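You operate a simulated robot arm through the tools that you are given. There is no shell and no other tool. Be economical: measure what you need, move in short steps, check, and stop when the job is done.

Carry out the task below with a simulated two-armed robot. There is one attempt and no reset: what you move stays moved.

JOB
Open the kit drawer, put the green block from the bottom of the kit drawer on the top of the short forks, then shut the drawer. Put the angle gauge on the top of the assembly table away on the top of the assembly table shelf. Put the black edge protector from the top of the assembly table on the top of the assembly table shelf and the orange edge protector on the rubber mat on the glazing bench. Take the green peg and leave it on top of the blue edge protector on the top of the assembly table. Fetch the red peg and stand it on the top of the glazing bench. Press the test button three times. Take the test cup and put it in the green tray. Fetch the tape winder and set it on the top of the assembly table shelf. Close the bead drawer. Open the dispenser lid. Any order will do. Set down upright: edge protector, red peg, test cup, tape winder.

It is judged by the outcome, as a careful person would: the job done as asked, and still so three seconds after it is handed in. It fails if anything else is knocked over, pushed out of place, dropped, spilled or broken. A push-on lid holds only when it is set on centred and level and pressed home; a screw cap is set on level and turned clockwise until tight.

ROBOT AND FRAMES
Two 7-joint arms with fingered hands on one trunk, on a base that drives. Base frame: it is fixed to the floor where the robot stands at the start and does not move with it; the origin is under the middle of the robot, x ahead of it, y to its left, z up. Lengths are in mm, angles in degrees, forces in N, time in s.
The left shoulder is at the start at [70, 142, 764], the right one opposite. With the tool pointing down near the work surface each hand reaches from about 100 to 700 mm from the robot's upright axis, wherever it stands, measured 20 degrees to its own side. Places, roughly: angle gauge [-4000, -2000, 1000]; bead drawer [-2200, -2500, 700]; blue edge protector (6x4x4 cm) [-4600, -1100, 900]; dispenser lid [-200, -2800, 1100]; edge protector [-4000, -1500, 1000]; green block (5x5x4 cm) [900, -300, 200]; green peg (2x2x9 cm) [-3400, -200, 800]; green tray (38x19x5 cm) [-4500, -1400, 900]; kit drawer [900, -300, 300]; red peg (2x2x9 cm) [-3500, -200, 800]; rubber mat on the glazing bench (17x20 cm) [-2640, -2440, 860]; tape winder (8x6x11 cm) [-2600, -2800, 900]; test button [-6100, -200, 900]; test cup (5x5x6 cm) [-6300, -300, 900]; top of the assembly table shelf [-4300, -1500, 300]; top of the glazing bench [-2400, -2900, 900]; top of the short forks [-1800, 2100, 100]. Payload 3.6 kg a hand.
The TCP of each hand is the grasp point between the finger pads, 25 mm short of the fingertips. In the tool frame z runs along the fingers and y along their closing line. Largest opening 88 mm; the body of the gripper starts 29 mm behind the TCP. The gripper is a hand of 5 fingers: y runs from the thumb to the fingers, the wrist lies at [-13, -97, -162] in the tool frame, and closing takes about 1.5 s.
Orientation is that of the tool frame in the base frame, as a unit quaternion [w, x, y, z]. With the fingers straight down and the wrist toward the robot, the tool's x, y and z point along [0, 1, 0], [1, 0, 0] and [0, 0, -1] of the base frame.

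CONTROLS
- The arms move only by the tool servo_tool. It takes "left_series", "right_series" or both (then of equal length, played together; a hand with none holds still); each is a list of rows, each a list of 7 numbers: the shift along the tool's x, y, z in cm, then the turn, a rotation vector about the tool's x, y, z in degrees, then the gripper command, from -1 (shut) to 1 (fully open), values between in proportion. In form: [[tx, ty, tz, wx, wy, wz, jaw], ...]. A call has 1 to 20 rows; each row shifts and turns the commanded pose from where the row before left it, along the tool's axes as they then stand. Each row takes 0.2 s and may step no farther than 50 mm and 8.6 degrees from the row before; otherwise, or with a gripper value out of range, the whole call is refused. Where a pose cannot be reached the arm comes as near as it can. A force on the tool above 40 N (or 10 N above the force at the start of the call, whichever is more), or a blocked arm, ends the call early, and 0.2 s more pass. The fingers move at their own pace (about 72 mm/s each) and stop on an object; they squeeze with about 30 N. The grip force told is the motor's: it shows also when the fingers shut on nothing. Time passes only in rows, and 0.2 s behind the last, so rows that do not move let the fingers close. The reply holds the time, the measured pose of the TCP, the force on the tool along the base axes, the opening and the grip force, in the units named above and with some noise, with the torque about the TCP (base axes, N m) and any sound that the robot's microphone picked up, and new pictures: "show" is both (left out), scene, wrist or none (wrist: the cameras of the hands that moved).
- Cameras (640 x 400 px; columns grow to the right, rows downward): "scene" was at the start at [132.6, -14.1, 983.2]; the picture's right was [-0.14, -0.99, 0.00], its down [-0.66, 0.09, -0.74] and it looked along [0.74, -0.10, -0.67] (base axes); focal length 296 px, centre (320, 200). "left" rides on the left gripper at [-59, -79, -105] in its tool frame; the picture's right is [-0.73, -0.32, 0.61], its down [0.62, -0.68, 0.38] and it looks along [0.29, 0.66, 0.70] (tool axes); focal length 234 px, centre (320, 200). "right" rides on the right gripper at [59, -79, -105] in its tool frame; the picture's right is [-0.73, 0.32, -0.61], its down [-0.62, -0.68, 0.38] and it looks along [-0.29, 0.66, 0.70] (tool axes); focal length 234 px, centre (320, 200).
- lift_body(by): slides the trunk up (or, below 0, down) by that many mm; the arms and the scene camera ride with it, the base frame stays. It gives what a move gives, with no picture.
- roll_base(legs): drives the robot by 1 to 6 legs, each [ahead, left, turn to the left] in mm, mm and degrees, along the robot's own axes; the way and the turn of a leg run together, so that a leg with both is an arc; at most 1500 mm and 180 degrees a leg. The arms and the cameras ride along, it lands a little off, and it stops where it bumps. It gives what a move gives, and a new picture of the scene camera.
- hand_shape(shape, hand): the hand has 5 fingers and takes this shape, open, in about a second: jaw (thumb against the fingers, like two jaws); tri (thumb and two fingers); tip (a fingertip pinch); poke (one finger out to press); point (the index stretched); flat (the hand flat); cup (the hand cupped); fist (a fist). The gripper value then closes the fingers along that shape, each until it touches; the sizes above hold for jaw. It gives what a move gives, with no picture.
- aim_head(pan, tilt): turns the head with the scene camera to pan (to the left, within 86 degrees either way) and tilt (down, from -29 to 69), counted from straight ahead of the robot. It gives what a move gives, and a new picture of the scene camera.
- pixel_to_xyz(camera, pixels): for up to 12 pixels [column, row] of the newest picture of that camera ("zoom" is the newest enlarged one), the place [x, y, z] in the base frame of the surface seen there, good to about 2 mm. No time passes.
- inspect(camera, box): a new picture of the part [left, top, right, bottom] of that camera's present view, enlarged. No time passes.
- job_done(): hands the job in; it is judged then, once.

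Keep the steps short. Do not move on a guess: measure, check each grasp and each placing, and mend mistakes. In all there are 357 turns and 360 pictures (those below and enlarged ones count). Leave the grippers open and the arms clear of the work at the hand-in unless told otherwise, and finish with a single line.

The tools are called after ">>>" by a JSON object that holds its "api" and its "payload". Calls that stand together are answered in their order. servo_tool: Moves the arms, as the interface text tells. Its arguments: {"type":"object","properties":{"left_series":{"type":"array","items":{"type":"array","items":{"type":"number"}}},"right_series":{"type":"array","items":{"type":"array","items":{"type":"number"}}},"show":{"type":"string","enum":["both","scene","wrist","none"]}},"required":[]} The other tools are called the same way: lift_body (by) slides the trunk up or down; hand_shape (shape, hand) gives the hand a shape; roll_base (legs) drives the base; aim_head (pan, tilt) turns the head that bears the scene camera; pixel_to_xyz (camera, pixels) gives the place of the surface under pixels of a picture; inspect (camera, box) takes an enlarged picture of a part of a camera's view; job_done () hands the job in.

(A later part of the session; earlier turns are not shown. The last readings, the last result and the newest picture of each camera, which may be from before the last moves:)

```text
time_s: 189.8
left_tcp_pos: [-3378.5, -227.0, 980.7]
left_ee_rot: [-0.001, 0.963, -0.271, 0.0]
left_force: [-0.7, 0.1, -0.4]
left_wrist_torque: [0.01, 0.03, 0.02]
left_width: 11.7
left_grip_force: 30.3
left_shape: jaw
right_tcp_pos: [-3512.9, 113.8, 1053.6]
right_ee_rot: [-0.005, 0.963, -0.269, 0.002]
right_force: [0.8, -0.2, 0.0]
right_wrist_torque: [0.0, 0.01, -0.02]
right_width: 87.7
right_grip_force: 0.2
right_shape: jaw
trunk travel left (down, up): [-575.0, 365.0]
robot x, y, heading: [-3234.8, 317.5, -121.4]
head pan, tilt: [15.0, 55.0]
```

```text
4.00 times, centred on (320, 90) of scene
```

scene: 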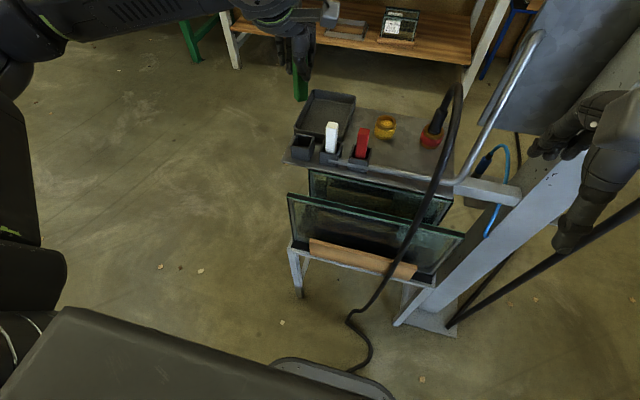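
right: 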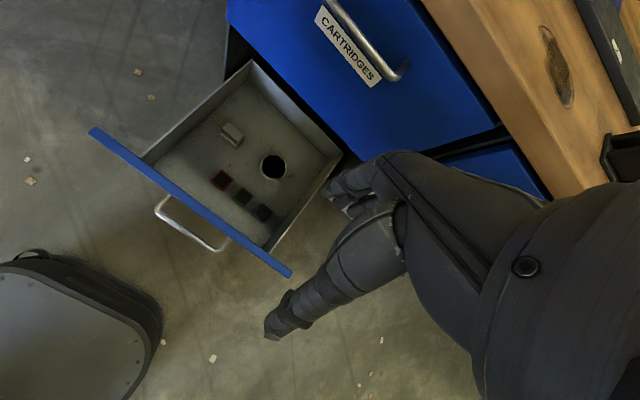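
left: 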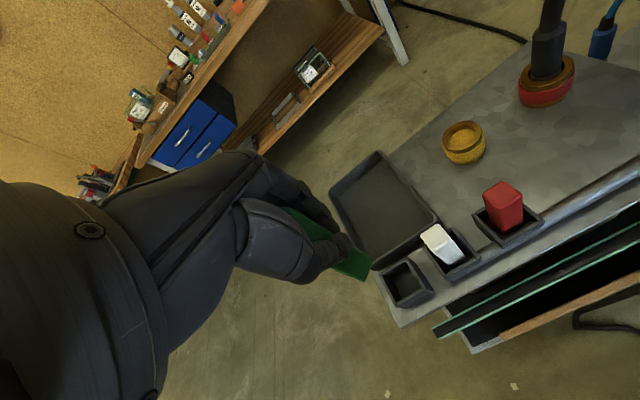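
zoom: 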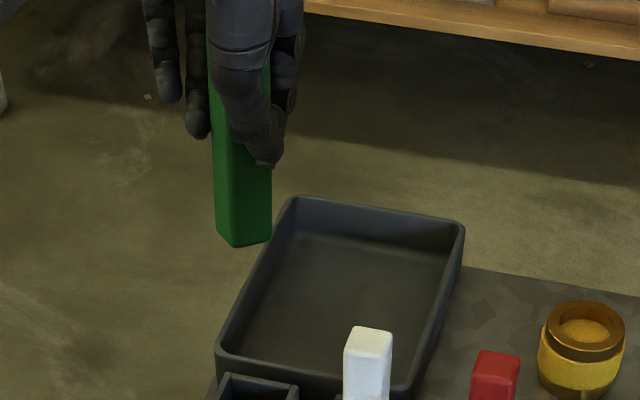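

Green peg held. Move the left hand aside, and bring the right hand left, then forward toward the red peg.

>>> {"api": "servo_tool", "payload": {"left_series": [[3.5, -3, 0, 0, 0, 0, -1], [3.5, -3, 0, 0, 0, 0, -1], [3.5, -3, 0, 0, 0, 0, -1], [3.5, -3, 0, 0, 0, 0, -1], [0, 0, 0, 0, 0, 0, -1], [0, 0, 0, 0, 0, 0, -1], [0, 0, 0, 0, 0, 0, -1], [0, 0, 0, 0, 0, 0, -1], [0, 0, 0, 0, 0, 0, -1]], "right_series": [[0, 0, 0, 0, 0, 0, 0.2], [0, 0, 0, 0, 0, 0, 0.2], [4.5, 0, 0, 0, 0, 0, 0.2], [4.5, 0, 0, 0, 0, 0, 0.2], [4.5, 0, -0.5, 0, 0, 0, 0.2], [4.6, 0, -0.5, 0, 0, 0, 0.2], [0, 4.8, 0, 0, 0, 0, 0.2], [0, 4.8, 0, 0, 0, 0, 0.2], [0, 0, 0, 0, 0, 0, 0.2]]}}

```text
time_s: 191.8
left_tcp_pos: [-3198.7, -201.0, 978.7]
left_ee_rot: [0.0, 0.963, -0.27, 0.0]
left_force: [0.5, -1.2, 0.2]
left_wrist_torque: [-0.02, 0.0, 0.0]
left_width: 11.5
left_grip_force: 30.4
left_shape: jaw
right_tcp_pos: [-3405.7, -62.8, 1063.1]
right_ee_rot: [-0.004, 0.963, -0.268, 0.001]
right_force: [0.1, -0.5, 0.1]
right_wrist_torque: [-0.01, 0.03, -0.04]
right_width: 53.4
right_grip_force: 0.1
right_shape: jaw
trunk travel left (down, up): [-575.0, 365.0]
robot x, y, heading: [-3233.9, 315.6, -121.4]
head pan, tilt: [15.0, 55.0]
```

scene: 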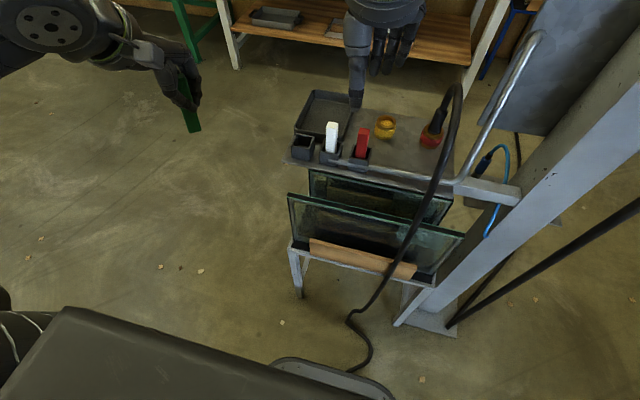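
right: 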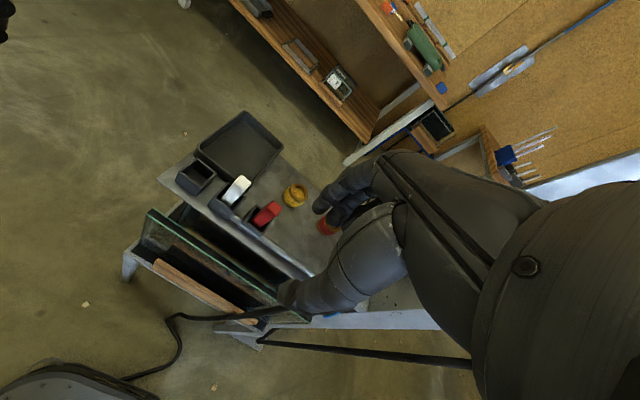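
left: 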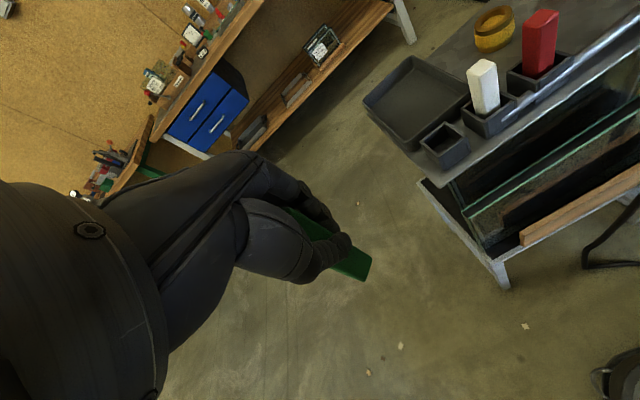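

>>> {"api": "servo_tool", "payload": {"right_series": [[0, 4.2, 0, 0, 0, 0, 0.2], [-0.2, 4.2, 0, 0, 0, 0, 0.2], [0, 4.2, 0, 0, 0, 0, 0.2], [0, 0, 4, 0, 0, 0, 0.2], [0, 0, 4, 0, 0, 0, 0.2], [0, 0, 4, 0, 0, 0, 0.2], [0, 0, 4, 0, 0, 0, 0.2], [0, 0, 2.5, 0, 0, 0, 0.2], [0, 0, 0, 0, 0, 0, 0.2]]}}

>>> {"api": "inspect", "payload": {"camera": "scene", "box": [280, 60, 440, 160]}}

```text
time_s: 193.8
left_tcp_pos: [-3198.0, -200.8, 977.7]
left_ee_rot: [0.0, 0.963, -0.27, 0.0]
left_force: [0.2, -0.1, 0.3]
left_wrist_torque: [0.0, -0.02, 0.02]
left_width: 11.3
left_grip_force: 30.2
left_shape: jaw
right_tcp_pos: [-3472.6, -168.4, 876.5]
right_ee_rot: [-0.004, 0.963, -0.269, 0.001]
right_force: [-0.1, -0.6, 0.0]
right_wrist_torque: [0.03, -0.01, 0.01]
right_width: 53.0
right_grip_force: 0.0
right_shape: jaw
trunk travel left (down, up): [-575.0, 365.0]
robot x, y, heading: [-3233.6, 317.3, -121.5]
head pan, tilt: [15.0, 55.0]
```

scene: 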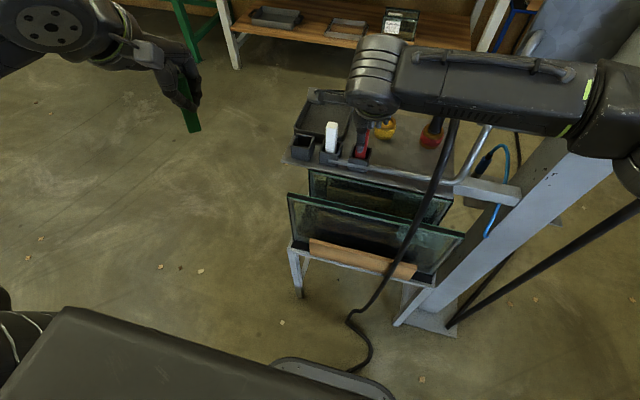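
right: 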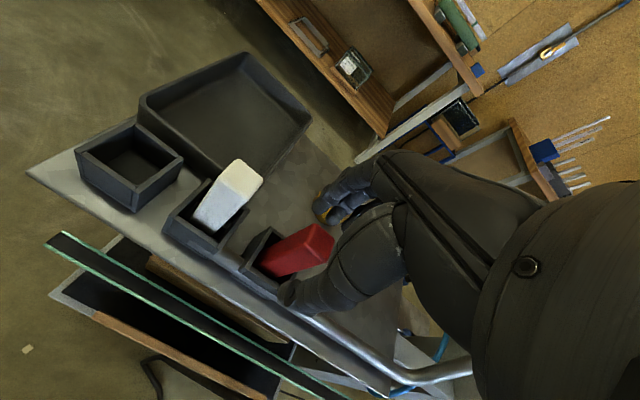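

```text
4.00 times, centred on (360, 110) of scene
```

zoom: 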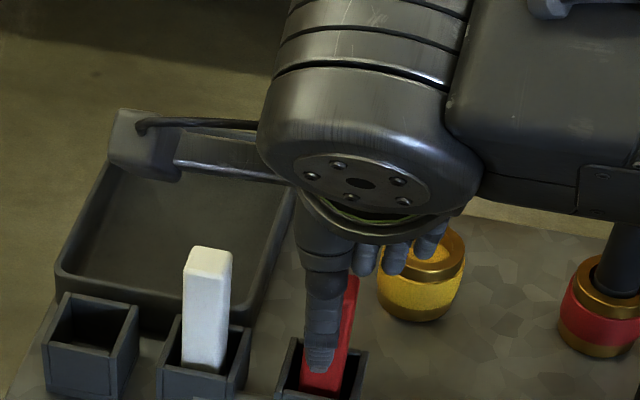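

Descend 18 mm more and close.

>>> {"api": "servo_tool", "payload": {"right_series": [[0, 0, 1, 0, 0, 0, 0.2], [0, 0, 0.8, 0, 0, 0, 0.2], [0, 0, 0, 0, 0, 0, -1], [0, 0, 0, 0, 0, 0, -1], [0, 0, 0, 0, 0, 0, -1], [0, 0, 0, 0, 0, 0, -1], [0, 0, 0, 0, 0, 0, -1]], "show": "wrist"}}

>>> {"api": "inspect", "payload": {"camera": "scene", "box": [280, 60, 440, 160]}}

```text
time_s: 195.4
left_tcp_pos: [-3197.4, -201.0, 978.0]
left_ee_rot: [-0.001, 0.963, -0.27, 0.001]
left_force: [0.0, -0.5, -0.7]
left_wrist_torque: [0.02, 0.0, -0.03]
left_width: 11.5
left_grip_force: 29.7
left_shape: jaw
right_tcp_pos: [-3473.3, -167.3, 859.3]
right_ee_rot: [-0.004, 0.963, -0.27, 0.001]
right_force: [-1.0, -0.2, -0.9]
right_wrist_torque: [0.0, 0.02, 0.01]
right_width: 15.0
right_grip_force: 29.5
right_shape: jaw
trunk travel left (down, up): [-575.0, 365.0]
robot x, y, heading: [-3233.4, 315.7, -121.3]
head pan, tilt: [15.0, 55.0]
```

right: 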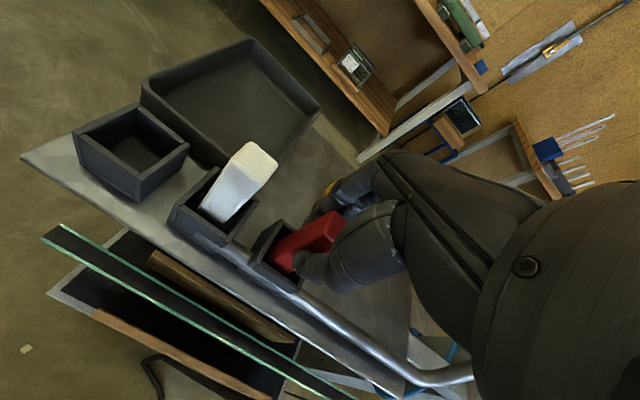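

```text
4.00 times, centred on (360, 110) of scene
```

zoom: 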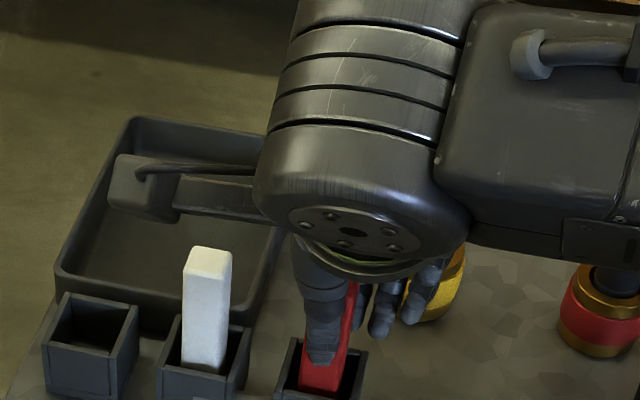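

Gripped. Lift straight up.

>>> {"api": "servo_tool", "payload": {"right_series": [[0, 0, -1, 0, 0, 0, -1], [0, 0, -3, 0, 0, 0, -1], [0, 0, -5, 0, 0, 0, -1], [0, 0, -5, 0, 0, 0, -1], [0, 0, -4, 0, 0, 0, -1], [0, -4, 0, 0, 0, 0, -1], [0, -4, 0, 0, 0, 0, -1], [0, -4, 0, 0, 0, 0, -1], [0, 0, 0, 0, 0, 0, -1]]}}

>>> {"api": "inspect", "payload": {"camera": "scene", "box": [280, 40, 440, 140]}}

```text
time_s: 197.4
left_tcp_pos: [-3199.2, -201.0, 977.8]
left_ee_rot: [-0.001, 0.963, -0.27, -0.001]
left_force: [-0.4, -0.5, -0.2]
left_wrist_torque: [0.02, -0.03, 0.04]
left_width: 11.6
left_grip_force: 29.5
left_shape: jaw
right_tcp_pos: [-3411.3, -65.2, 1040.7]
right_ee_rot: [-0.004, 0.963, -0.268, 0.001]
right_force: [-0.1, -0.4, -0.6]
right_wrist_torque: [0.01, 0.02, 0.0]
right_width: 14.9
right_grip_force: 30.2
right_shape: jaw
trunk travel left (down, up): [-575.0, 365.0]
robot x, y, heading: [-3231.6, 316.2, -121.6]
head pan, tilt: [15.0, 55.0]
```

scene: 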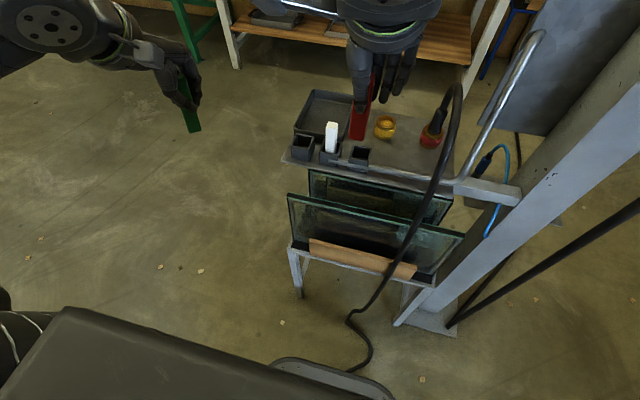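
right: 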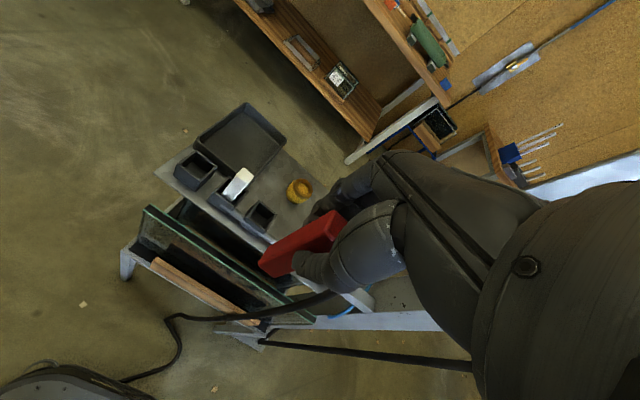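

```text
4.00 times, centred on (360, 90) of scene
```

zoom: 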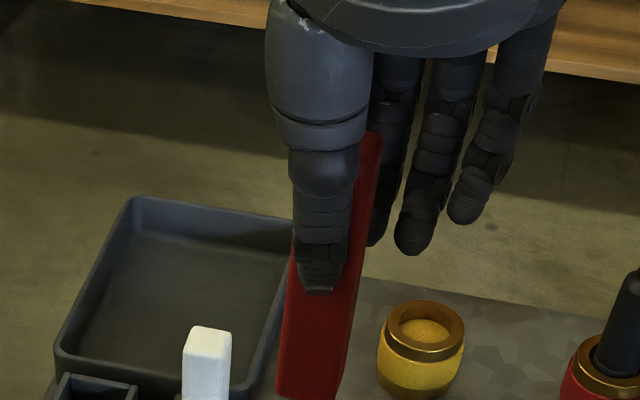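

Red peg held. Now drive around the station's left end toward the assembly table: strafe left 800, ahead 1350.

>>> {"api": "roll_base", "payload": {"legs": [[0, 800, 0], [1350, 0, 0]]}}

>>> {"api": "aim_head", "payload": {"pan": -30, "tilt": 40}}

```text
time_s: 200.6
left_tcp_pos: [-2699.4, -494.4, 977.0]
left_ee_rot: [-0.001, 0.969, -0.249, -0.002]
left_force: [0.9, 0.1, -0.2]
left_wrist_torque: [0.02, 0.04, -0.02]
left_width: 11.8
left_grip_force: 30.3
left_shape: jaw
right_tcp_pos: [-2917.7, -366.9, 1040.0]
right_ee_rot: [-0.006, 0.969, -0.246, -0.001]
right_force: [-0.3, 0.6, -1.1]
right_wrist_torque: [0.0, 0.02, -0.01]
right_width: 15.0
right_grip_force: 29.9
right_shape: jaw
trunk travel left (down, up): [-575.0, 365.0]
robot x, y, heading: [-2756.8, 23.4, -118.9]
head pan, tilt: [15.0, 55.0]
stopped in leg 1: the robot was blocked; the commanded pose is now the measured one
```

scene: 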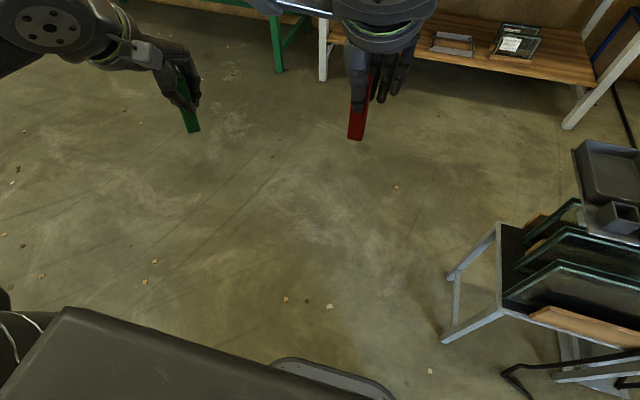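

```text
time_s: 201.7
left_tcp_pos: [-2698.9, -493.5, 976.9]
left_ee_rot: [-0.001, 0.969, -0.248, -0.001]
left_force: [-0.1, 0.9, 0.1]
left_wrist_torque: [0.02, -0.01, -0.02]
left_width: 11.6
left_grip_force: 29.7
left_shape: jaw
right_tcp_pos: [-2918.2, -365.9, 1040.4]
right_ee_rot: [-0.005, 0.969, -0.246, 0.0]
right_force: [0.2, 0.6, 0.3]
right_wrist_torque: [-0.01, 0.01, -0.04]
right_width: 15.2
right_grip_force: 29.9
right_shape: jaw
trunk travel left (down, up): [-575.0, 365.0]
robot x, y, heading: [-2761.1, 21.4, -118.7]
head pan, tilt: [-30.0, 40.0]
```

scene: 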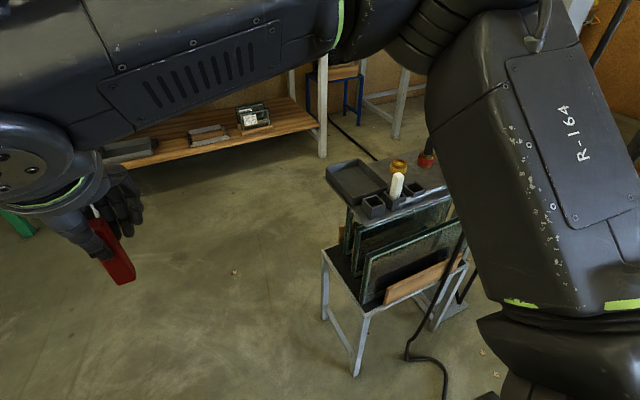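

Something on my left blocked the strafe. Look left.

>>> {"api": "aim_head", "payload": {"pan": 70, "tilt": 45}}

```text
time_s: 203.4
left_tcp_pos: [-2698.7, -494.0, 977.1]
left_ee_rot: [-0.001, 0.969, -0.248, -0.001]
left_force: [0.5, 0.2, 0.3]
left_wrist_torque: [0.01, -0.02, -0.01]
left_width: 11.5
left_grip_force: 30.0
left_shape: jaw
right_tcp_pos: [-2917.6, -367.3, 1041.2]
right_ee_rot: [-0.004, 0.969, -0.246, 0.0]
right_force: [-0.6, 0.1, -0.5]
right_wrist_torque: [-0.01, -0.02, -0.01]
right_width: 15.1
right_grip_force: 30.0
right_shape: jaw
trunk travel left (down, up): [-575.0, 365.0]
robot x, y, heading: [-2760.4, 23.0, -119.1]
head pan, tilt: [70.0, 45.0]
```

scene: 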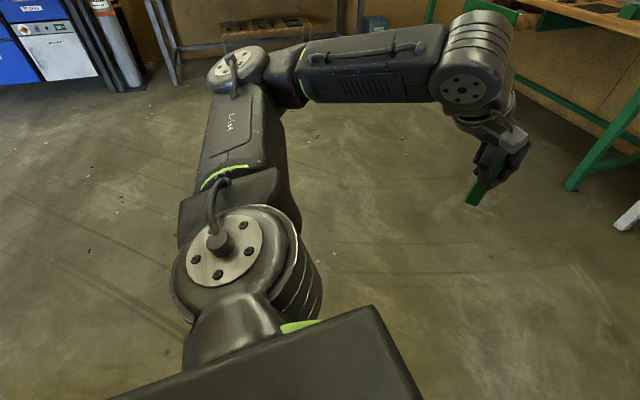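

Nothing close at left; it was probably the frame's foot behind. I have enough room to go ahead here.

>>> {"api": "roll_base", "payload": {"legs": [[300, 0, 0], [0, 0, -2.4], [1050, 0, 0]]}}

>>> {"api": "aim_head", "payload": {"pan": -25, "tilt": 45}}

```text
time_s: 210.9
left_tcp_pos: [-3418.3, -1668.4, 977.7]
left_ee_rot: [-0.002, 0.963, -0.271, -0.002]
left_force: [0.2, -0.8, -0.7]
left_wrist_torque: [0.01, -0.02, 0.02]
left_width: 11.3
left_grip_force: 29.6
left_shape: jaw
right_tcp_pos: [-3629.9, -1531.9, 1039.9]
right_ee_rot: [-0.005, 0.964, -0.268, 0.0]
right_force: [0.7, -0.5, 0.4]
right_wrist_torque: [0.05, 0.04, 0.0]
right_width: 15.2
right_grip_force: 30.2
right_shape: jaw
trunk travel left (down, up): [-575.0, 365.0]
robot x, y, heading: [-3455.7, -1150.5, -121.3]
head pan, tilt: [70.0, 45.0]
```

scene: 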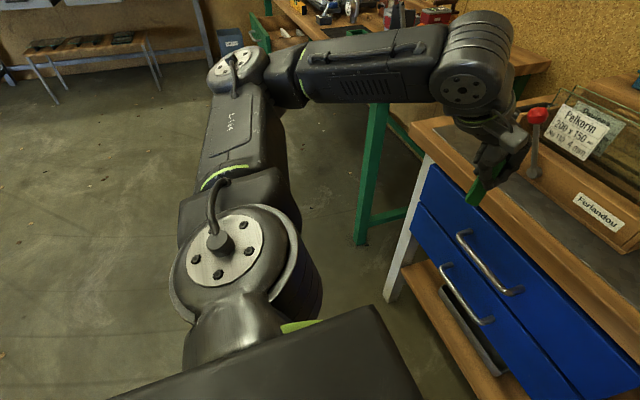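

```text
time_s: 212.7
left_tcp_pos: [-3417.5, -1668.1, 976.5]
left_ee_rot: [-0.001, 0.963, -0.271, -0.001]
left_force: [-0.2, 0.1, -0.7]
left_wrist_torque: [-0.05, -0.03, -0.01]
left_width: 11.5
left_grip_force: 29.7
left_shape: jaw
right_tcp_pos: [-3629.2, -1531.9, 1040.8]
right_ee_rot: [-0.004, 0.963, -0.268, 0.0]
right_force: [0.8, -1.0, -0.7]
right_wrist_torque: [-0.05, 0.01, 0.01]
right_width: 15.0
right_grip_force: 30.0
right_shape: jaw
trunk travel left (down, up): [-575.0, 365.0]
robot x, y, heading: [-3451.6, -1147.8, -121.2]
head pan, tilt: [-25.0, 45.0]
```

scene: 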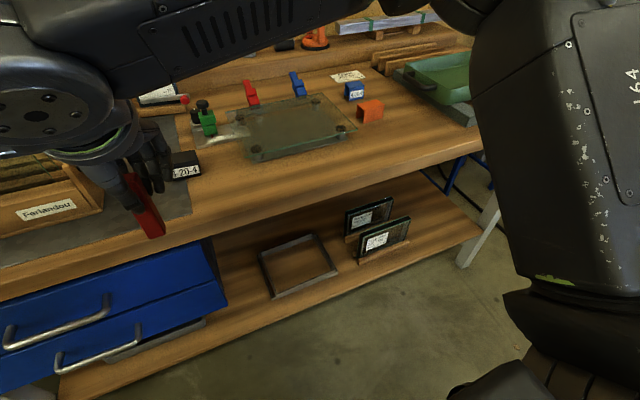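

>>> {"api": "inspect", "payload": {"camera": "scene", "box": [130, 50, 480, 268]}}

>>> {"api": "pixel_to_xyz", "payload": {"camera": "scene", "pixels": [[370, 105], [355, 88], [440, 70], [185, 160], [250, 90], [297, 85], [207, 120], [300, 125], [345, 18], [260, 215], [380, 175], [200, 230]]}}

```text
1.83 times, centred on (305, 159) of scene
```

zoom: 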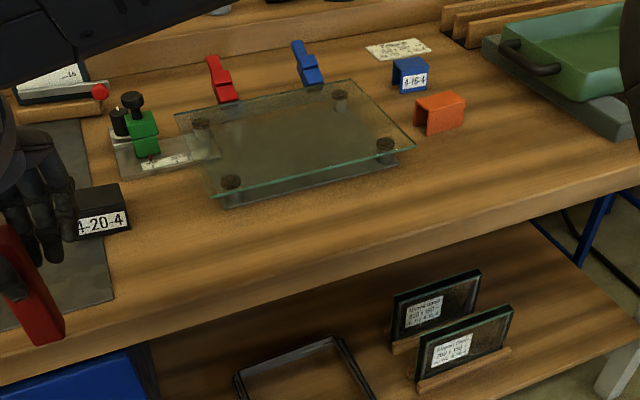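

```text
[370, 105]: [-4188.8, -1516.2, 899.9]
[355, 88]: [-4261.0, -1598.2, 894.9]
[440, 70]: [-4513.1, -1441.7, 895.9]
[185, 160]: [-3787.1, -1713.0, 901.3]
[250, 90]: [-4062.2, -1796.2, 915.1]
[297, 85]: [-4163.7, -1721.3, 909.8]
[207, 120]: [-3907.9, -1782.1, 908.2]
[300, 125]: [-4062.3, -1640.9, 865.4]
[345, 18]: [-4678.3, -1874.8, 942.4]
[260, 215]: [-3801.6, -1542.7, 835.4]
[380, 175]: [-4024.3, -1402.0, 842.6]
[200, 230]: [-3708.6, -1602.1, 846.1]
```

I need a clearer overview. Back up 350, raise the trunk and look.

>>> {"api": "roll_base", "payload": {"legs": [[-350, -250, 0]]}}

>>> {"api": "lift_body", "payload": {"by": 300}}

>>> {"api": "aim_head", "payload": {"pan": -5, "tilt": 42}}

```text
time_s: 215.3
left_tcp_pos: [-3460.3, -1235.5, 977.3]
left_ee_rot: [-0.001, 0.964, -0.267, 0.0]
left_force: [0.7, 0.1, -0.4]
left_wrist_torque: [-0.01, -0.01, 0.01]
left_width: 11.6
left_grip_force: 30.0
left_shape: jaw
right_tcp_pos: [-3672.1, -1100.9, 1041.0]
right_ee_rot: [-0.004, 0.965, -0.264, 0.0]
right_force: [0.2, 1.4, -1.1]
right_wrist_torque: [0.02, 0.03, 0.02]
right_width: 14.9
right_grip_force: 30.2
right_shape: jaw
trunk travel left (down, up): [-575.0, 365.0]
robot x, y, heading: [-3503.9, -719.9, -120.9]
head pan, tilt: [-25.0, 45.0]
```

scene: 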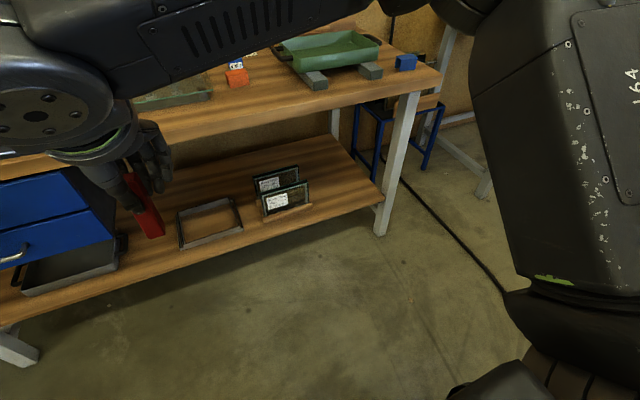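

```text
time_s: 218.3
left_tcp_pos: [-3461.5, -1236.8, 1277.4]
left_ee_rot: [0.0, 0.964, -0.266, -0.002]
left_force: [0.2, -1.5, -0.1]
left_wrist_torque: [-0.02, -0.01, 0.04]
left_width: 11.3
left_grip_force: 29.9
left_shape: jaw
right_tcp_pos: [-3673.5, -1102.4, 1339.8]
right_ee_rot: [-0.005, 0.965, -0.263, 0.0]
right_force: [-0.3, 1.0, -0.3]
right_wrist_torque: [0.01, -0.01, 0.02]
right_width: 15.1
right_grip_force: 29.9
right_shape: jaw
trunk travel left (down, up): [-875.0, 65.0]
robot x, y, heading: [-3499.6, -716.8, -121.0]
head pan, tilt: [-25.0, 45.0]
```

```text
time_s: 219.1
left_tcp_pos: [-3459.5, -1237.2, 1277.0]
left_ee_rot: [-0.001, 0.964, -0.266, -0.002]
left_force: [0.2, 0.1, -0.7]
left_wrist_torque: [0.01, -0.04, -0.02]
left_width: 11.4
left_grip_force: 30.1
left_shape: jaw
right_tcp_pos: [-3673.0, -1102.9, 1341.2]
right_ee_rot: [-0.005, 0.964, -0.264, 0.0]
right_force: [-0.5, 0.0, -0.6]
right_wrist_torque: [-0.01, -0.01, -0.02]
right_width: 14.9
right_grip_force: 30.0
right_shape: jaw
trunk travel left (down, up): [-875.0, 65.0]
robot x, y, heading: [-3501.5, -720.1, -120.8]
head pan, tilt: [-5.0, 42.0]
```

scene: 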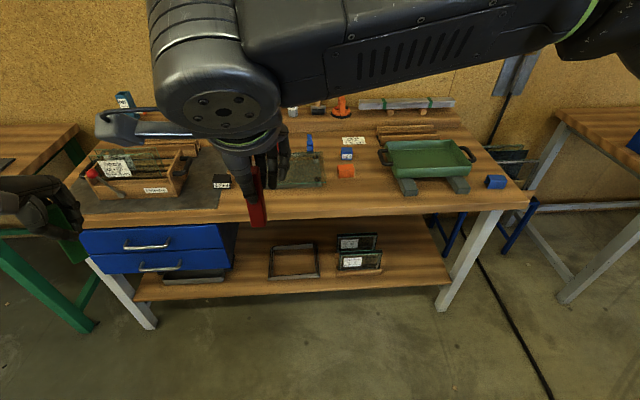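

Another blue piece at (495,182), right of the tray, matches the stated place. Inspect closely.

>>> {"api": "inspect", "payload": {"camera": "scene", "box": [300, 85, 540, 235]}}

>>> {"api": "pixel_to_xyz", "payload": {"camera": "zoom", "pixels": [[520, 258], [505, 250], [540, 250], [520, 268], [120, 215], [125, 185], [345, 180], [110, 60], [20, 150], [225, 345], [490, 340], [150, 410]]}}

```text
2.67 times, centred on (420, 160) of scene
```

zoom: 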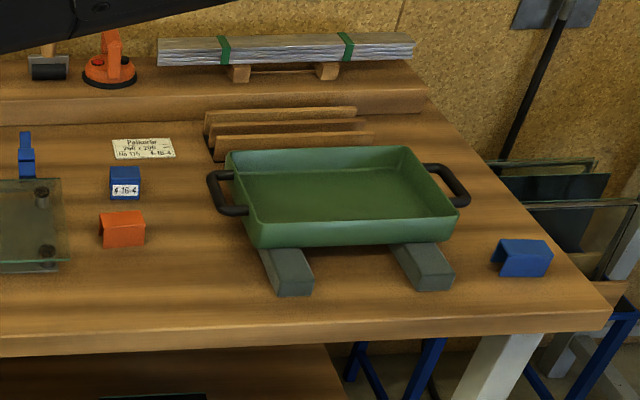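

```text
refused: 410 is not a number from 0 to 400
```

>>> {"api": "inspect", "payload": {"camera": "scene", "box": [460, 160, 540, 210]}}

>>> {"api": "pixel_to_xyz", "payload": {"camera": "zoom", "pixels": [[245, 125], [355, 125], [300, 150], [225, 170], [340, 185], [380, 160], [300, 215], [215, 195], [320, 165], [260, 140]]}}

```text
8.00 times, centred on (500, 185) of scene
```

zoom: 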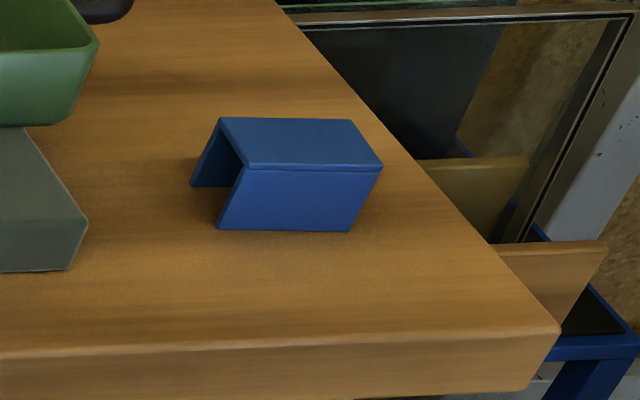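

```text
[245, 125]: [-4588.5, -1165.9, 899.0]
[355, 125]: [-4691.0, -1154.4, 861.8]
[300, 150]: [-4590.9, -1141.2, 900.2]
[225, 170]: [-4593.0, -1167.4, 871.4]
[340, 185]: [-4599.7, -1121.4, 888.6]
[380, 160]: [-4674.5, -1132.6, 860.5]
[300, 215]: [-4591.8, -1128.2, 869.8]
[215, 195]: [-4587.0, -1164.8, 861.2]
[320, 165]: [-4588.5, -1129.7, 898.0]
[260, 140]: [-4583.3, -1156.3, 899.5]
```

The blue protector is an inverted U with a flat top at z≈900 near (-4594,-1146). Drive right 830, then ahead 340, to reach it with the left hand.

>>> {"api": "roll_base", "payload": {"legs": [[0, -830, 0], [340, 0, 0]]}}

>>> {"api": "aim_head", "payload": {"pan": 10, "tilt": 50}}

```text
time_s: 225.4
left_tcp_pos: [-4350.3, -1094.5, 1279.2]
left_ee_rot: [0.001, 0.964, -0.266, -0.003]
left_force: [0.0, 0.1, -0.5]
left_wrist_torque: [0.0, 0.04, 0.02]
left_width: 11.5
left_grip_force: 30.1
left_shape: jaw
right_tcp_pos: [-4564.2, -959.7, 1341.2]
right_ee_rot: [-0.004, 0.965, -0.263, -0.001]
right_force: [-0.6, -0.6, -0.7]
right_wrist_torque: [-0.04, 0.03, 0.01]
right_width: 14.8
right_grip_force: 30.3
right_shape: jaw
trunk travel left (down, up): [-875.0, 65.0]
robot x, y, heading: [-4391.0, -580.4, -120.8]
head pan, tilt: [-5.0, 42.0]
```

scene: 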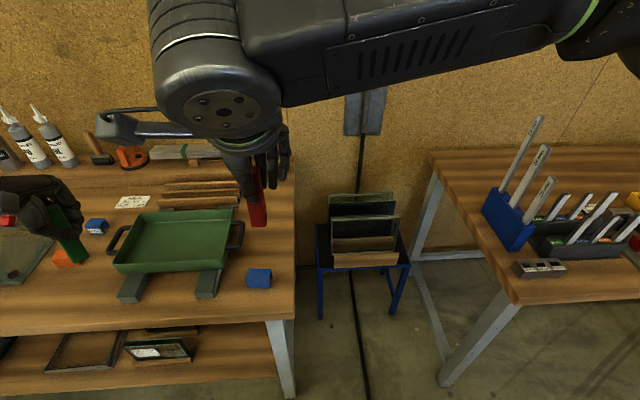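

```text
time_s: 226.2
left_tcp_pos: [-4351.7, -1096.3, 1277.1]
left_ee_rot: [-0.001, 0.964, -0.266, -0.001]
left_force: [0.1, 0.1, -0.8]
left_wrist_torque: [-0.04, 0.03, 0.0]
left_width: 11.5
left_grip_force: 29.6
left_shape: jaw
right_tcp_pos: [-4564.9, -961.8, 1339.4]
right_ee_rot: [-0.006, 0.964, -0.264, -0.001]
right_force: [0.5, -0.3, 0.1]
right_wrist_torque: [0.01, -0.03, -0.03]
right_width: 15.0
right_grip_force: 30.0
right_shape: jaw
trunk travel left (down, up): [-875.0, 65.0]
robot x, y, heading: [-4391.5, -576.9, -120.8]
head pan, tilt: [10.0, 50.0]
```

scene: 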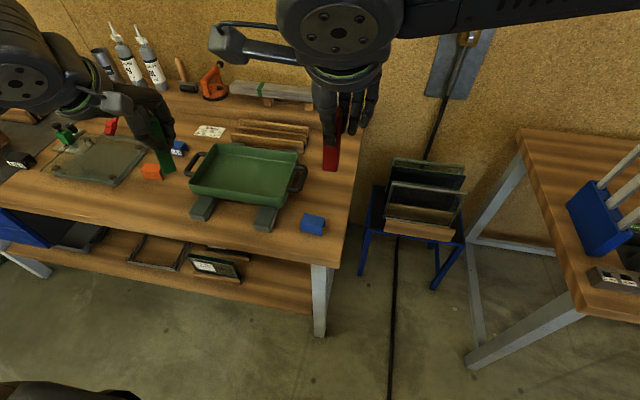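

Move the right hand (red peg) away to the right first, then lower the trunk.

>>> {"api": "servo_tool", "payload": {"right_series": [[-4, -1, 0, 0, 0, 0, -1], [-4, -1, 0, 0, 0, 0, -1], [-4, -1, 0, 0, 0, 0, -1], [-4, -1, 0, 0, 0, 0, -1], [-4, -1, 0, 0, 0, 0, -1], [-4, -1, 0, 0, 0, 0, -1], [0, 0, 0, 0, 0, 0, -1]], "show": "none"}}

>>> {"api": "lift_body", "payload": {"by": -200}}

>>> {"api": "servo_tool", "payload": {"left_series": [[-4.5, 0, 0, 0, 0, 0, -1], [-4.5, 0, 0, 0, 0, 0, -1], [-4.5, 2, 0, 0, 0, 0, -1], [-4.2, 2, 0, 0, 0, 0, -1], [0, 3, 0, 0, 0, 0, -1], [0, 3, 0, 0, 0, 0, -1], [0, 0, 0, 0, 0, 0, -1]]}}

```text
time_s: 227.8
left_tcp_pos: [-4350.8, -1098.2, 1277.5]
left_ee_rot: [-0.001, 0.964, -0.267, -0.001]
left_force: [0.0, 0.3, 1.0]
left_wrist_torque: [0.0, 0.01, 0.01]
left_width: 11.6
left_grip_force: 30.1
left_shape: jaw
right_tcp_pos: [-4742.4, -787.9, 1341.8]
right_ee_rot: [-0.005, 0.964, -0.265, -0.001]
right_force: [0.0, -0.4, -0.7]
right_wrist_torque: [0.02, 0.04, -0.01]
right_width: 15.0
right_grip_force: 30.1
right_shape: jaw
trunk travel left (down, up): [-875.0, 65.0]
robot x, y, heading: [-4395.4, -579.6, -120.9]
head pan, tilt: [10.0, 50.0]
```

```text
time_s: 229.9
left_tcp_pos: [-4351.5, -1096.4, 1077.7]
left_ee_rot: [0.0, 0.964, -0.266, -0.001]
left_force: [0.3, 0.2, -1.3]
left_wrist_torque: [0.01, 0.01, 0.01]
left_width: 11.3
left_grip_force: 30.4
left_shape: jaw
right_tcp_pos: [-4742.4, -788.1, 1141.2]
right_ee_rot: [-0.005, 0.965, -0.263, 0.0]
right_force: [-0.3, -0.2, -0.8]
right_wrist_torque: [-0.01, 0.0, -0.02]
right_width: 15.3
right_grip_force: 29.8
right_shape: jaw
trunk travel left (down, up): [-675.0, 265.0]
robot x, y, heading: [-4394.3, -582.9, -120.8]
head pan, tilt: [10.0, 50.0]
```

```text
time_s: 231.5
left_tcp_pos: [-4555.5, -1090.0, 1076.9]
left_ee_rot: [0.0, 0.964, -0.267, -0.001]
left_force: [-0.7, 0.2, -0.6]
left_wrist_torque: [0.0, 0.02, 0.0]
left_width: 11.6
left_grip_force: 29.9
left_shape: jaw
right_tcp_pos: [-4742.0, -789.1, 1141.9]
right_ee_rot: [-0.004, 0.964, -0.264, 0.0]
right_force: [0.4, -1.2, -1.4]
right_wrist_torque: [-0.01, -0.01, 0.04]
right_width: 14.8
right_grip_force: 30.1
right_shape: jaw
trunk travel left (down, up): [-675.0, 265.0]
robot x, y, heading: [-4392.1, -579.5, -121.0]
head pan, tilt: [10.0, 50.0]
```

scene: 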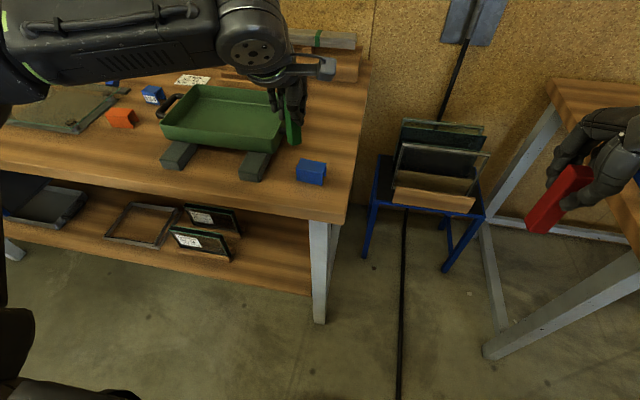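
left: 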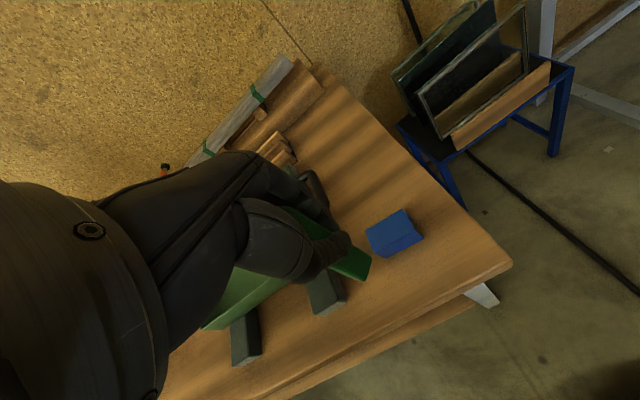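

>>> {"api": "inspect", "payload": {"camera": "scene", "box": [250, 90, 346, 190]}}

>>> {"api": "inspect", "payload": {"camera": "left", "box": [300, 180, 460, 280]}}

```text
4.00 times, centred on (298, 140) of scene
```

zoom: 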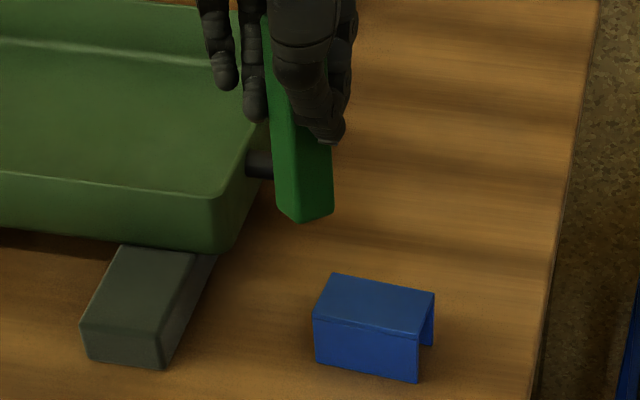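

```text
4.00 times, centred on (380, 230) of left
```

zoom: 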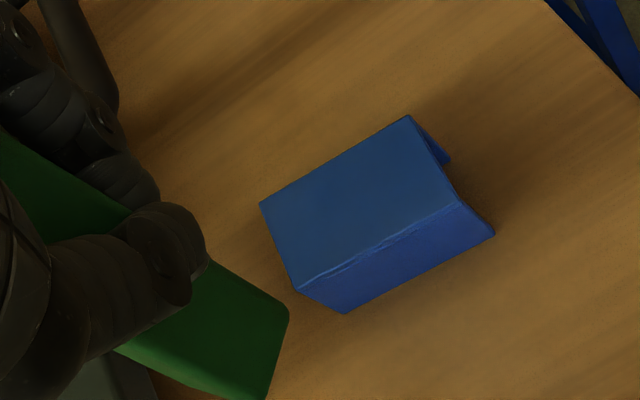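

>>> {"api": "pixel_to_xyz", "payload": {"camera": "zoom", "pixels": [[266, 206], [406, 123], [452, 197], [302, 284], [360, 200], [285, 320]]}}

>>> {"api": "pixel_to_xyz", "payload": {"camera": "scene", "pixels": [[293, 144], [288, 139], [300, 142], [294, 128], [288, 125], [298, 130], [329, 210]]}}

```text
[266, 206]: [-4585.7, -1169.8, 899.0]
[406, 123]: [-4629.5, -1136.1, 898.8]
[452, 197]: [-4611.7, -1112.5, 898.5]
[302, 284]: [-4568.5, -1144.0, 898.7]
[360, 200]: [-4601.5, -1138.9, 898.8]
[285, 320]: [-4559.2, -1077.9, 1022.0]
```

```text
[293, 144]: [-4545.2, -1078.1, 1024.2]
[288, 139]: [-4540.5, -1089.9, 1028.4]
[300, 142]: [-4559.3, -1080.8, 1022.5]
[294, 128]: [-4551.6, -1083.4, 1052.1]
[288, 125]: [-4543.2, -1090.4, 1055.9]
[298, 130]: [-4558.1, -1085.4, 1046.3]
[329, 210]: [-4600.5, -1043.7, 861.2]
```

Protector top centre (-4599,-1141,899); peg bottom is now about (-4551,-1088, ~1015). Move over and descend to near contact.

>>> {"api": "servo_tool", "payload": {"left_series": [[-0.7, 3.5, 0, 0, 0, 0, -1], [-0.6, 3.4, 0, 0, 0, 0, -1], [0, 0, 0, 0, 0, 0, -1], [0, 0, 3, 0, 0, 0, -1], [0, 0, 3, 0, 0, 0, -1], [0, 0, 2.5, 0, 0, 0, -1], [0, 0, 0, 0, 0, 0, -1]]}}

>>> {"api": "inspect", "payload": {"camera": "scene", "box": [262, 110, 358, 210]}}

```text
time_s: 233.1
left_tcp_pos: [-4602.4, -1144.5, 993.9]
left_ee_rot: [0.0, 0.964, -0.267, -0.001]
left_force: [0.5, 0.8, 0.1]
left_wrist_torque: [-0.01, -0.02, 0.0]
left_width: 11.3
left_grip_force: 29.9
left_shape: jaw
right_tcp_pos: [-4742.7, -788.4, 1141.0]
right_ee_rot: [-0.004, 0.965, -0.263, 0.0]
right_force: [0.3, 0.5, -0.2]
right_wrist_torque: [0.0, -0.01, 0.01]
right_width: 15.1
right_grip_force: 29.9
right_shape: jaw
trunk travel left (down, up): [-675.0, 265.0]
robot x, y, heading: [-4391.9, -578.6, -121.0]
head pan, tilt: [10.0, 50.0]
```

scene: 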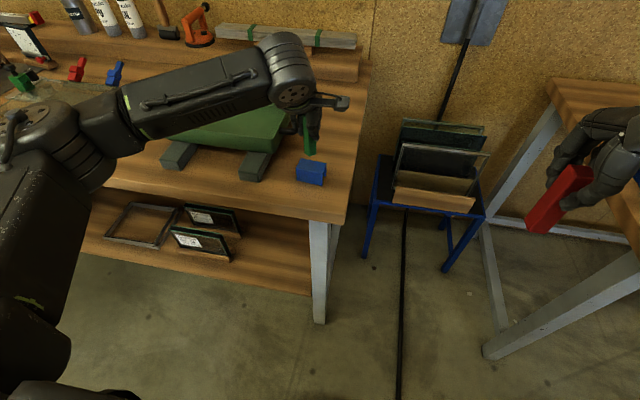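
left: 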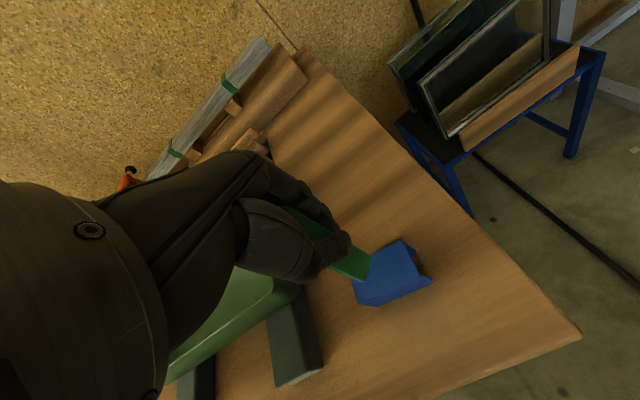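

```text
4.00 times, centred on (310, 160) of scene
```

zoom: 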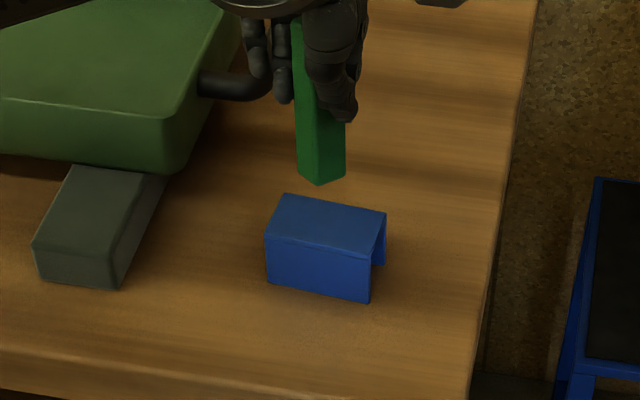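

>>> {"api": "pixel_to_xyz", "payload": {"camera": "zoom", "pixels": [[318, 182], [299, 174], [342, 176], [305, 110], [300, 150], [286, 197], [382, 216], [268, 236], [370, 252], [325, 225]]}}

```text
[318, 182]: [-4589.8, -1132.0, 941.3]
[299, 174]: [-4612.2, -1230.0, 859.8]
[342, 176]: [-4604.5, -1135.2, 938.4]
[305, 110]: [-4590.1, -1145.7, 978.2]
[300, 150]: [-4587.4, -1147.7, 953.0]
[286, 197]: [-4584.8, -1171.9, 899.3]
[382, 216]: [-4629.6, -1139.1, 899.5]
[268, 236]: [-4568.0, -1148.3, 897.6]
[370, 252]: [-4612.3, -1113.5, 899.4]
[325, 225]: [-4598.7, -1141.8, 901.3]
```

Peg base centre ≈(-4598,-1144): well centred. Lower to contact.

>>> {"api": "servo_tool", "payload": {"left_series": [[0, -0.1, 1.5, 0, 0, 0, -1], [0, -0.1, 1.2, 0, 0, 0, -1], [0, 0, 0.4, 0, 0, 0, -1], [0, 0, 0.3, 0, 0, 0, -1], [0, 0, 0, 0, 0, 0, -1]], "show": "none"}}

>>> {"api": "inspect", "payload": {"camera": "scene", "box": [262, 110, 358, 210]}}

```text
time_s: 234.3
left_tcp_pos: [-4600.7, -1141.6, 961.3]
left_ee_rot: [0.0, 0.964, -0.267, -0.001]
left_force: [0.1, 0.0, 2.7]
left_wrist_torque: [0.02, 0.02, -0.06]
left_width: 11.3
left_grip_force: 30.4
left_shape: jaw
right_tcp_pos: [-4744.2, -788.3, 1142.2]
right_ee_rot: [-0.004, 0.965, -0.263, 0.001]
right_force: [0.5, 0.1, 0.0]
right_wrist_torque: [0.0, 0.02, -0.04]
right_width: 15.1
right_grip_force: 29.9
right_shape: jaw
trunk travel left (down, up): [-675.0, 265.0]
robot x, y, heading: [-4393.2, -579.6, -120.7]
head pan, tilt: [10.0, 50.0]
```

```text
4.00 times, centred on (310, 160) of scene
```

zoom: 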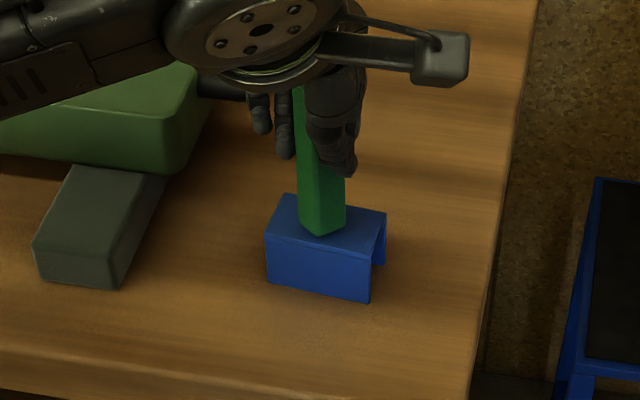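

Contact and centred. Press 1 mm and open gradually.

>>> {"api": "servo_tool", "payload": {"left_series": [[0, 0, 0.1, 0, 0, 0, -1], [0, 0, 0, 0, 0, 0, -0.75], [0, 0, 0, 0, 0, 0, -0.5], [0, 0, 0, 0, 0, 0, -0.3], [0, 0, 0, 0, 0, 0, 0], [0, 0, 0, 0, 0, 0, 0.2], [0, 0, 0, 0, 0, 0, 0.2]], "show": "none"}}

>>> {"api": "inspect", "payload": {"camera": "scene", "box": [262, 110, 358, 210]}}

```text
time_s: 235.9
left_tcp_pos: [-4599.8, -1141.7, 957.2]
left_ee_rot: [0.001, 0.964, -0.265, -0.001]
left_force: [-1.0, 0.4, 0.5]
left_wrist_torque: [-0.02, -0.01, 0.01]
left_width: 52.5
left_grip_force: 0.0
left_shape: jaw
right_tcp_pos: [-4742.1, -789.2, 1141.0]
right_ee_rot: [-0.005, 0.964, -0.264, 0.0]
right_force: [0.7, 0.1, -0.8]
right_wrist_torque: [0.04, 0.03, 0.0]
right_width: 14.7
right_grip_force: 29.9
right_shape: jaw
trunk travel left (down, up): [-675.0, 265.0]
robot x, y, heading: [-4396.0, -576.4, -121.1]
head pan, tilt: [10.0, 50.0]
```

```text
4.00 times, centred on (310, 160) of scene
```

zoom: 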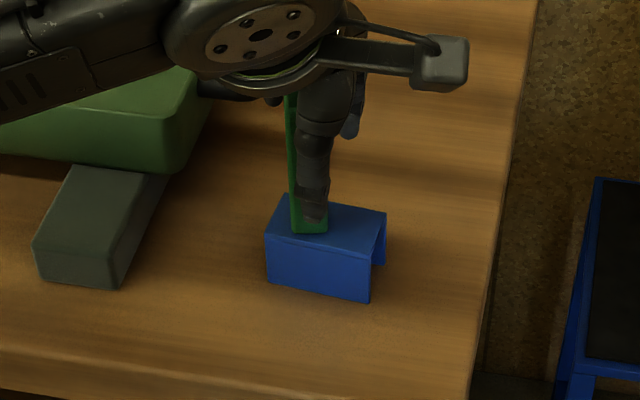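

It stands. Raise the hand straight up.

>>> {"api": "servo_tool", "payload": {"left_series": [[0, 0, -1, 0, 0, 0, 0.3], [0, 0, -3, 0, 0, 0, 0.3], [0, 0, -4, 0, 0, 0, 0.3], [0, 0, -4, 0, 0, 0, 0.3], [0, 0, -4, 0, 0, 0, 0.3], [0, -4, 0, 0, 0, 0, 1], [2, -4, 0, 0, 0, 0, 1]], "show": "wrist"}}

>>> {"api": "inspect", "payload": {"camera": "scene", "box": [240, 90, 400, 210]}}

```text
time_s: 237.5
left_tcp_pos: [-4540.5, -1085.3, 1120.3]
left_ee_rot: [0.0, 0.964, -0.267, -0.001]
left_force: [0.1, -1.0, 0.6]
left_wrist_torque: [0.0, 0.01, 0.03]
left_width: 87.8
left_grip_force: 0.1
left_shape: jaw
right_tcp_pos: [-4740.2, -787.4, 1143.3]
right_ee_rot: [-0.004, 0.965, -0.264, -0.001]
right_force: [0.0, 0.0, -0.2]
right_wrist_torque: [-0.01, -0.02, 0.03]
right_width: 14.9
right_grip_force: 30.2
right_shape: jaw
trunk travel left (down, up): [-675.0, 265.0]
robot x, y, heading: [-4394.5, -579.7, -120.8]
head pan, tilt: [10.0, 50.0]
```

left: 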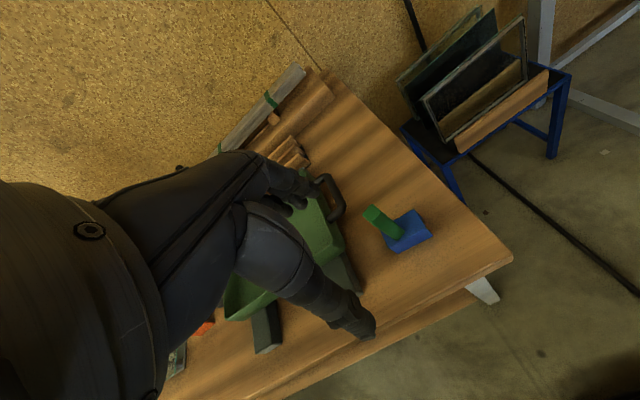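

```text
3.33 times, centred on (320, 150) of scene
```

zoom: 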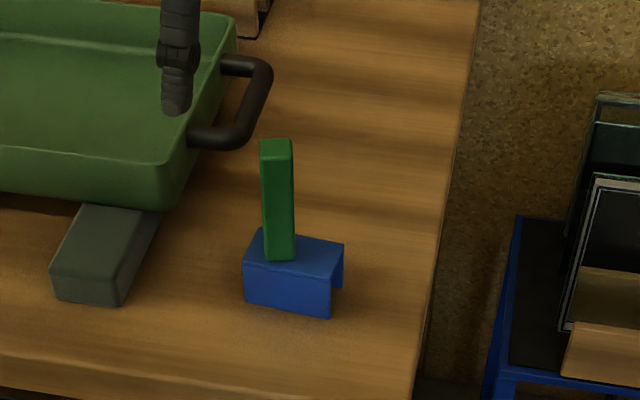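

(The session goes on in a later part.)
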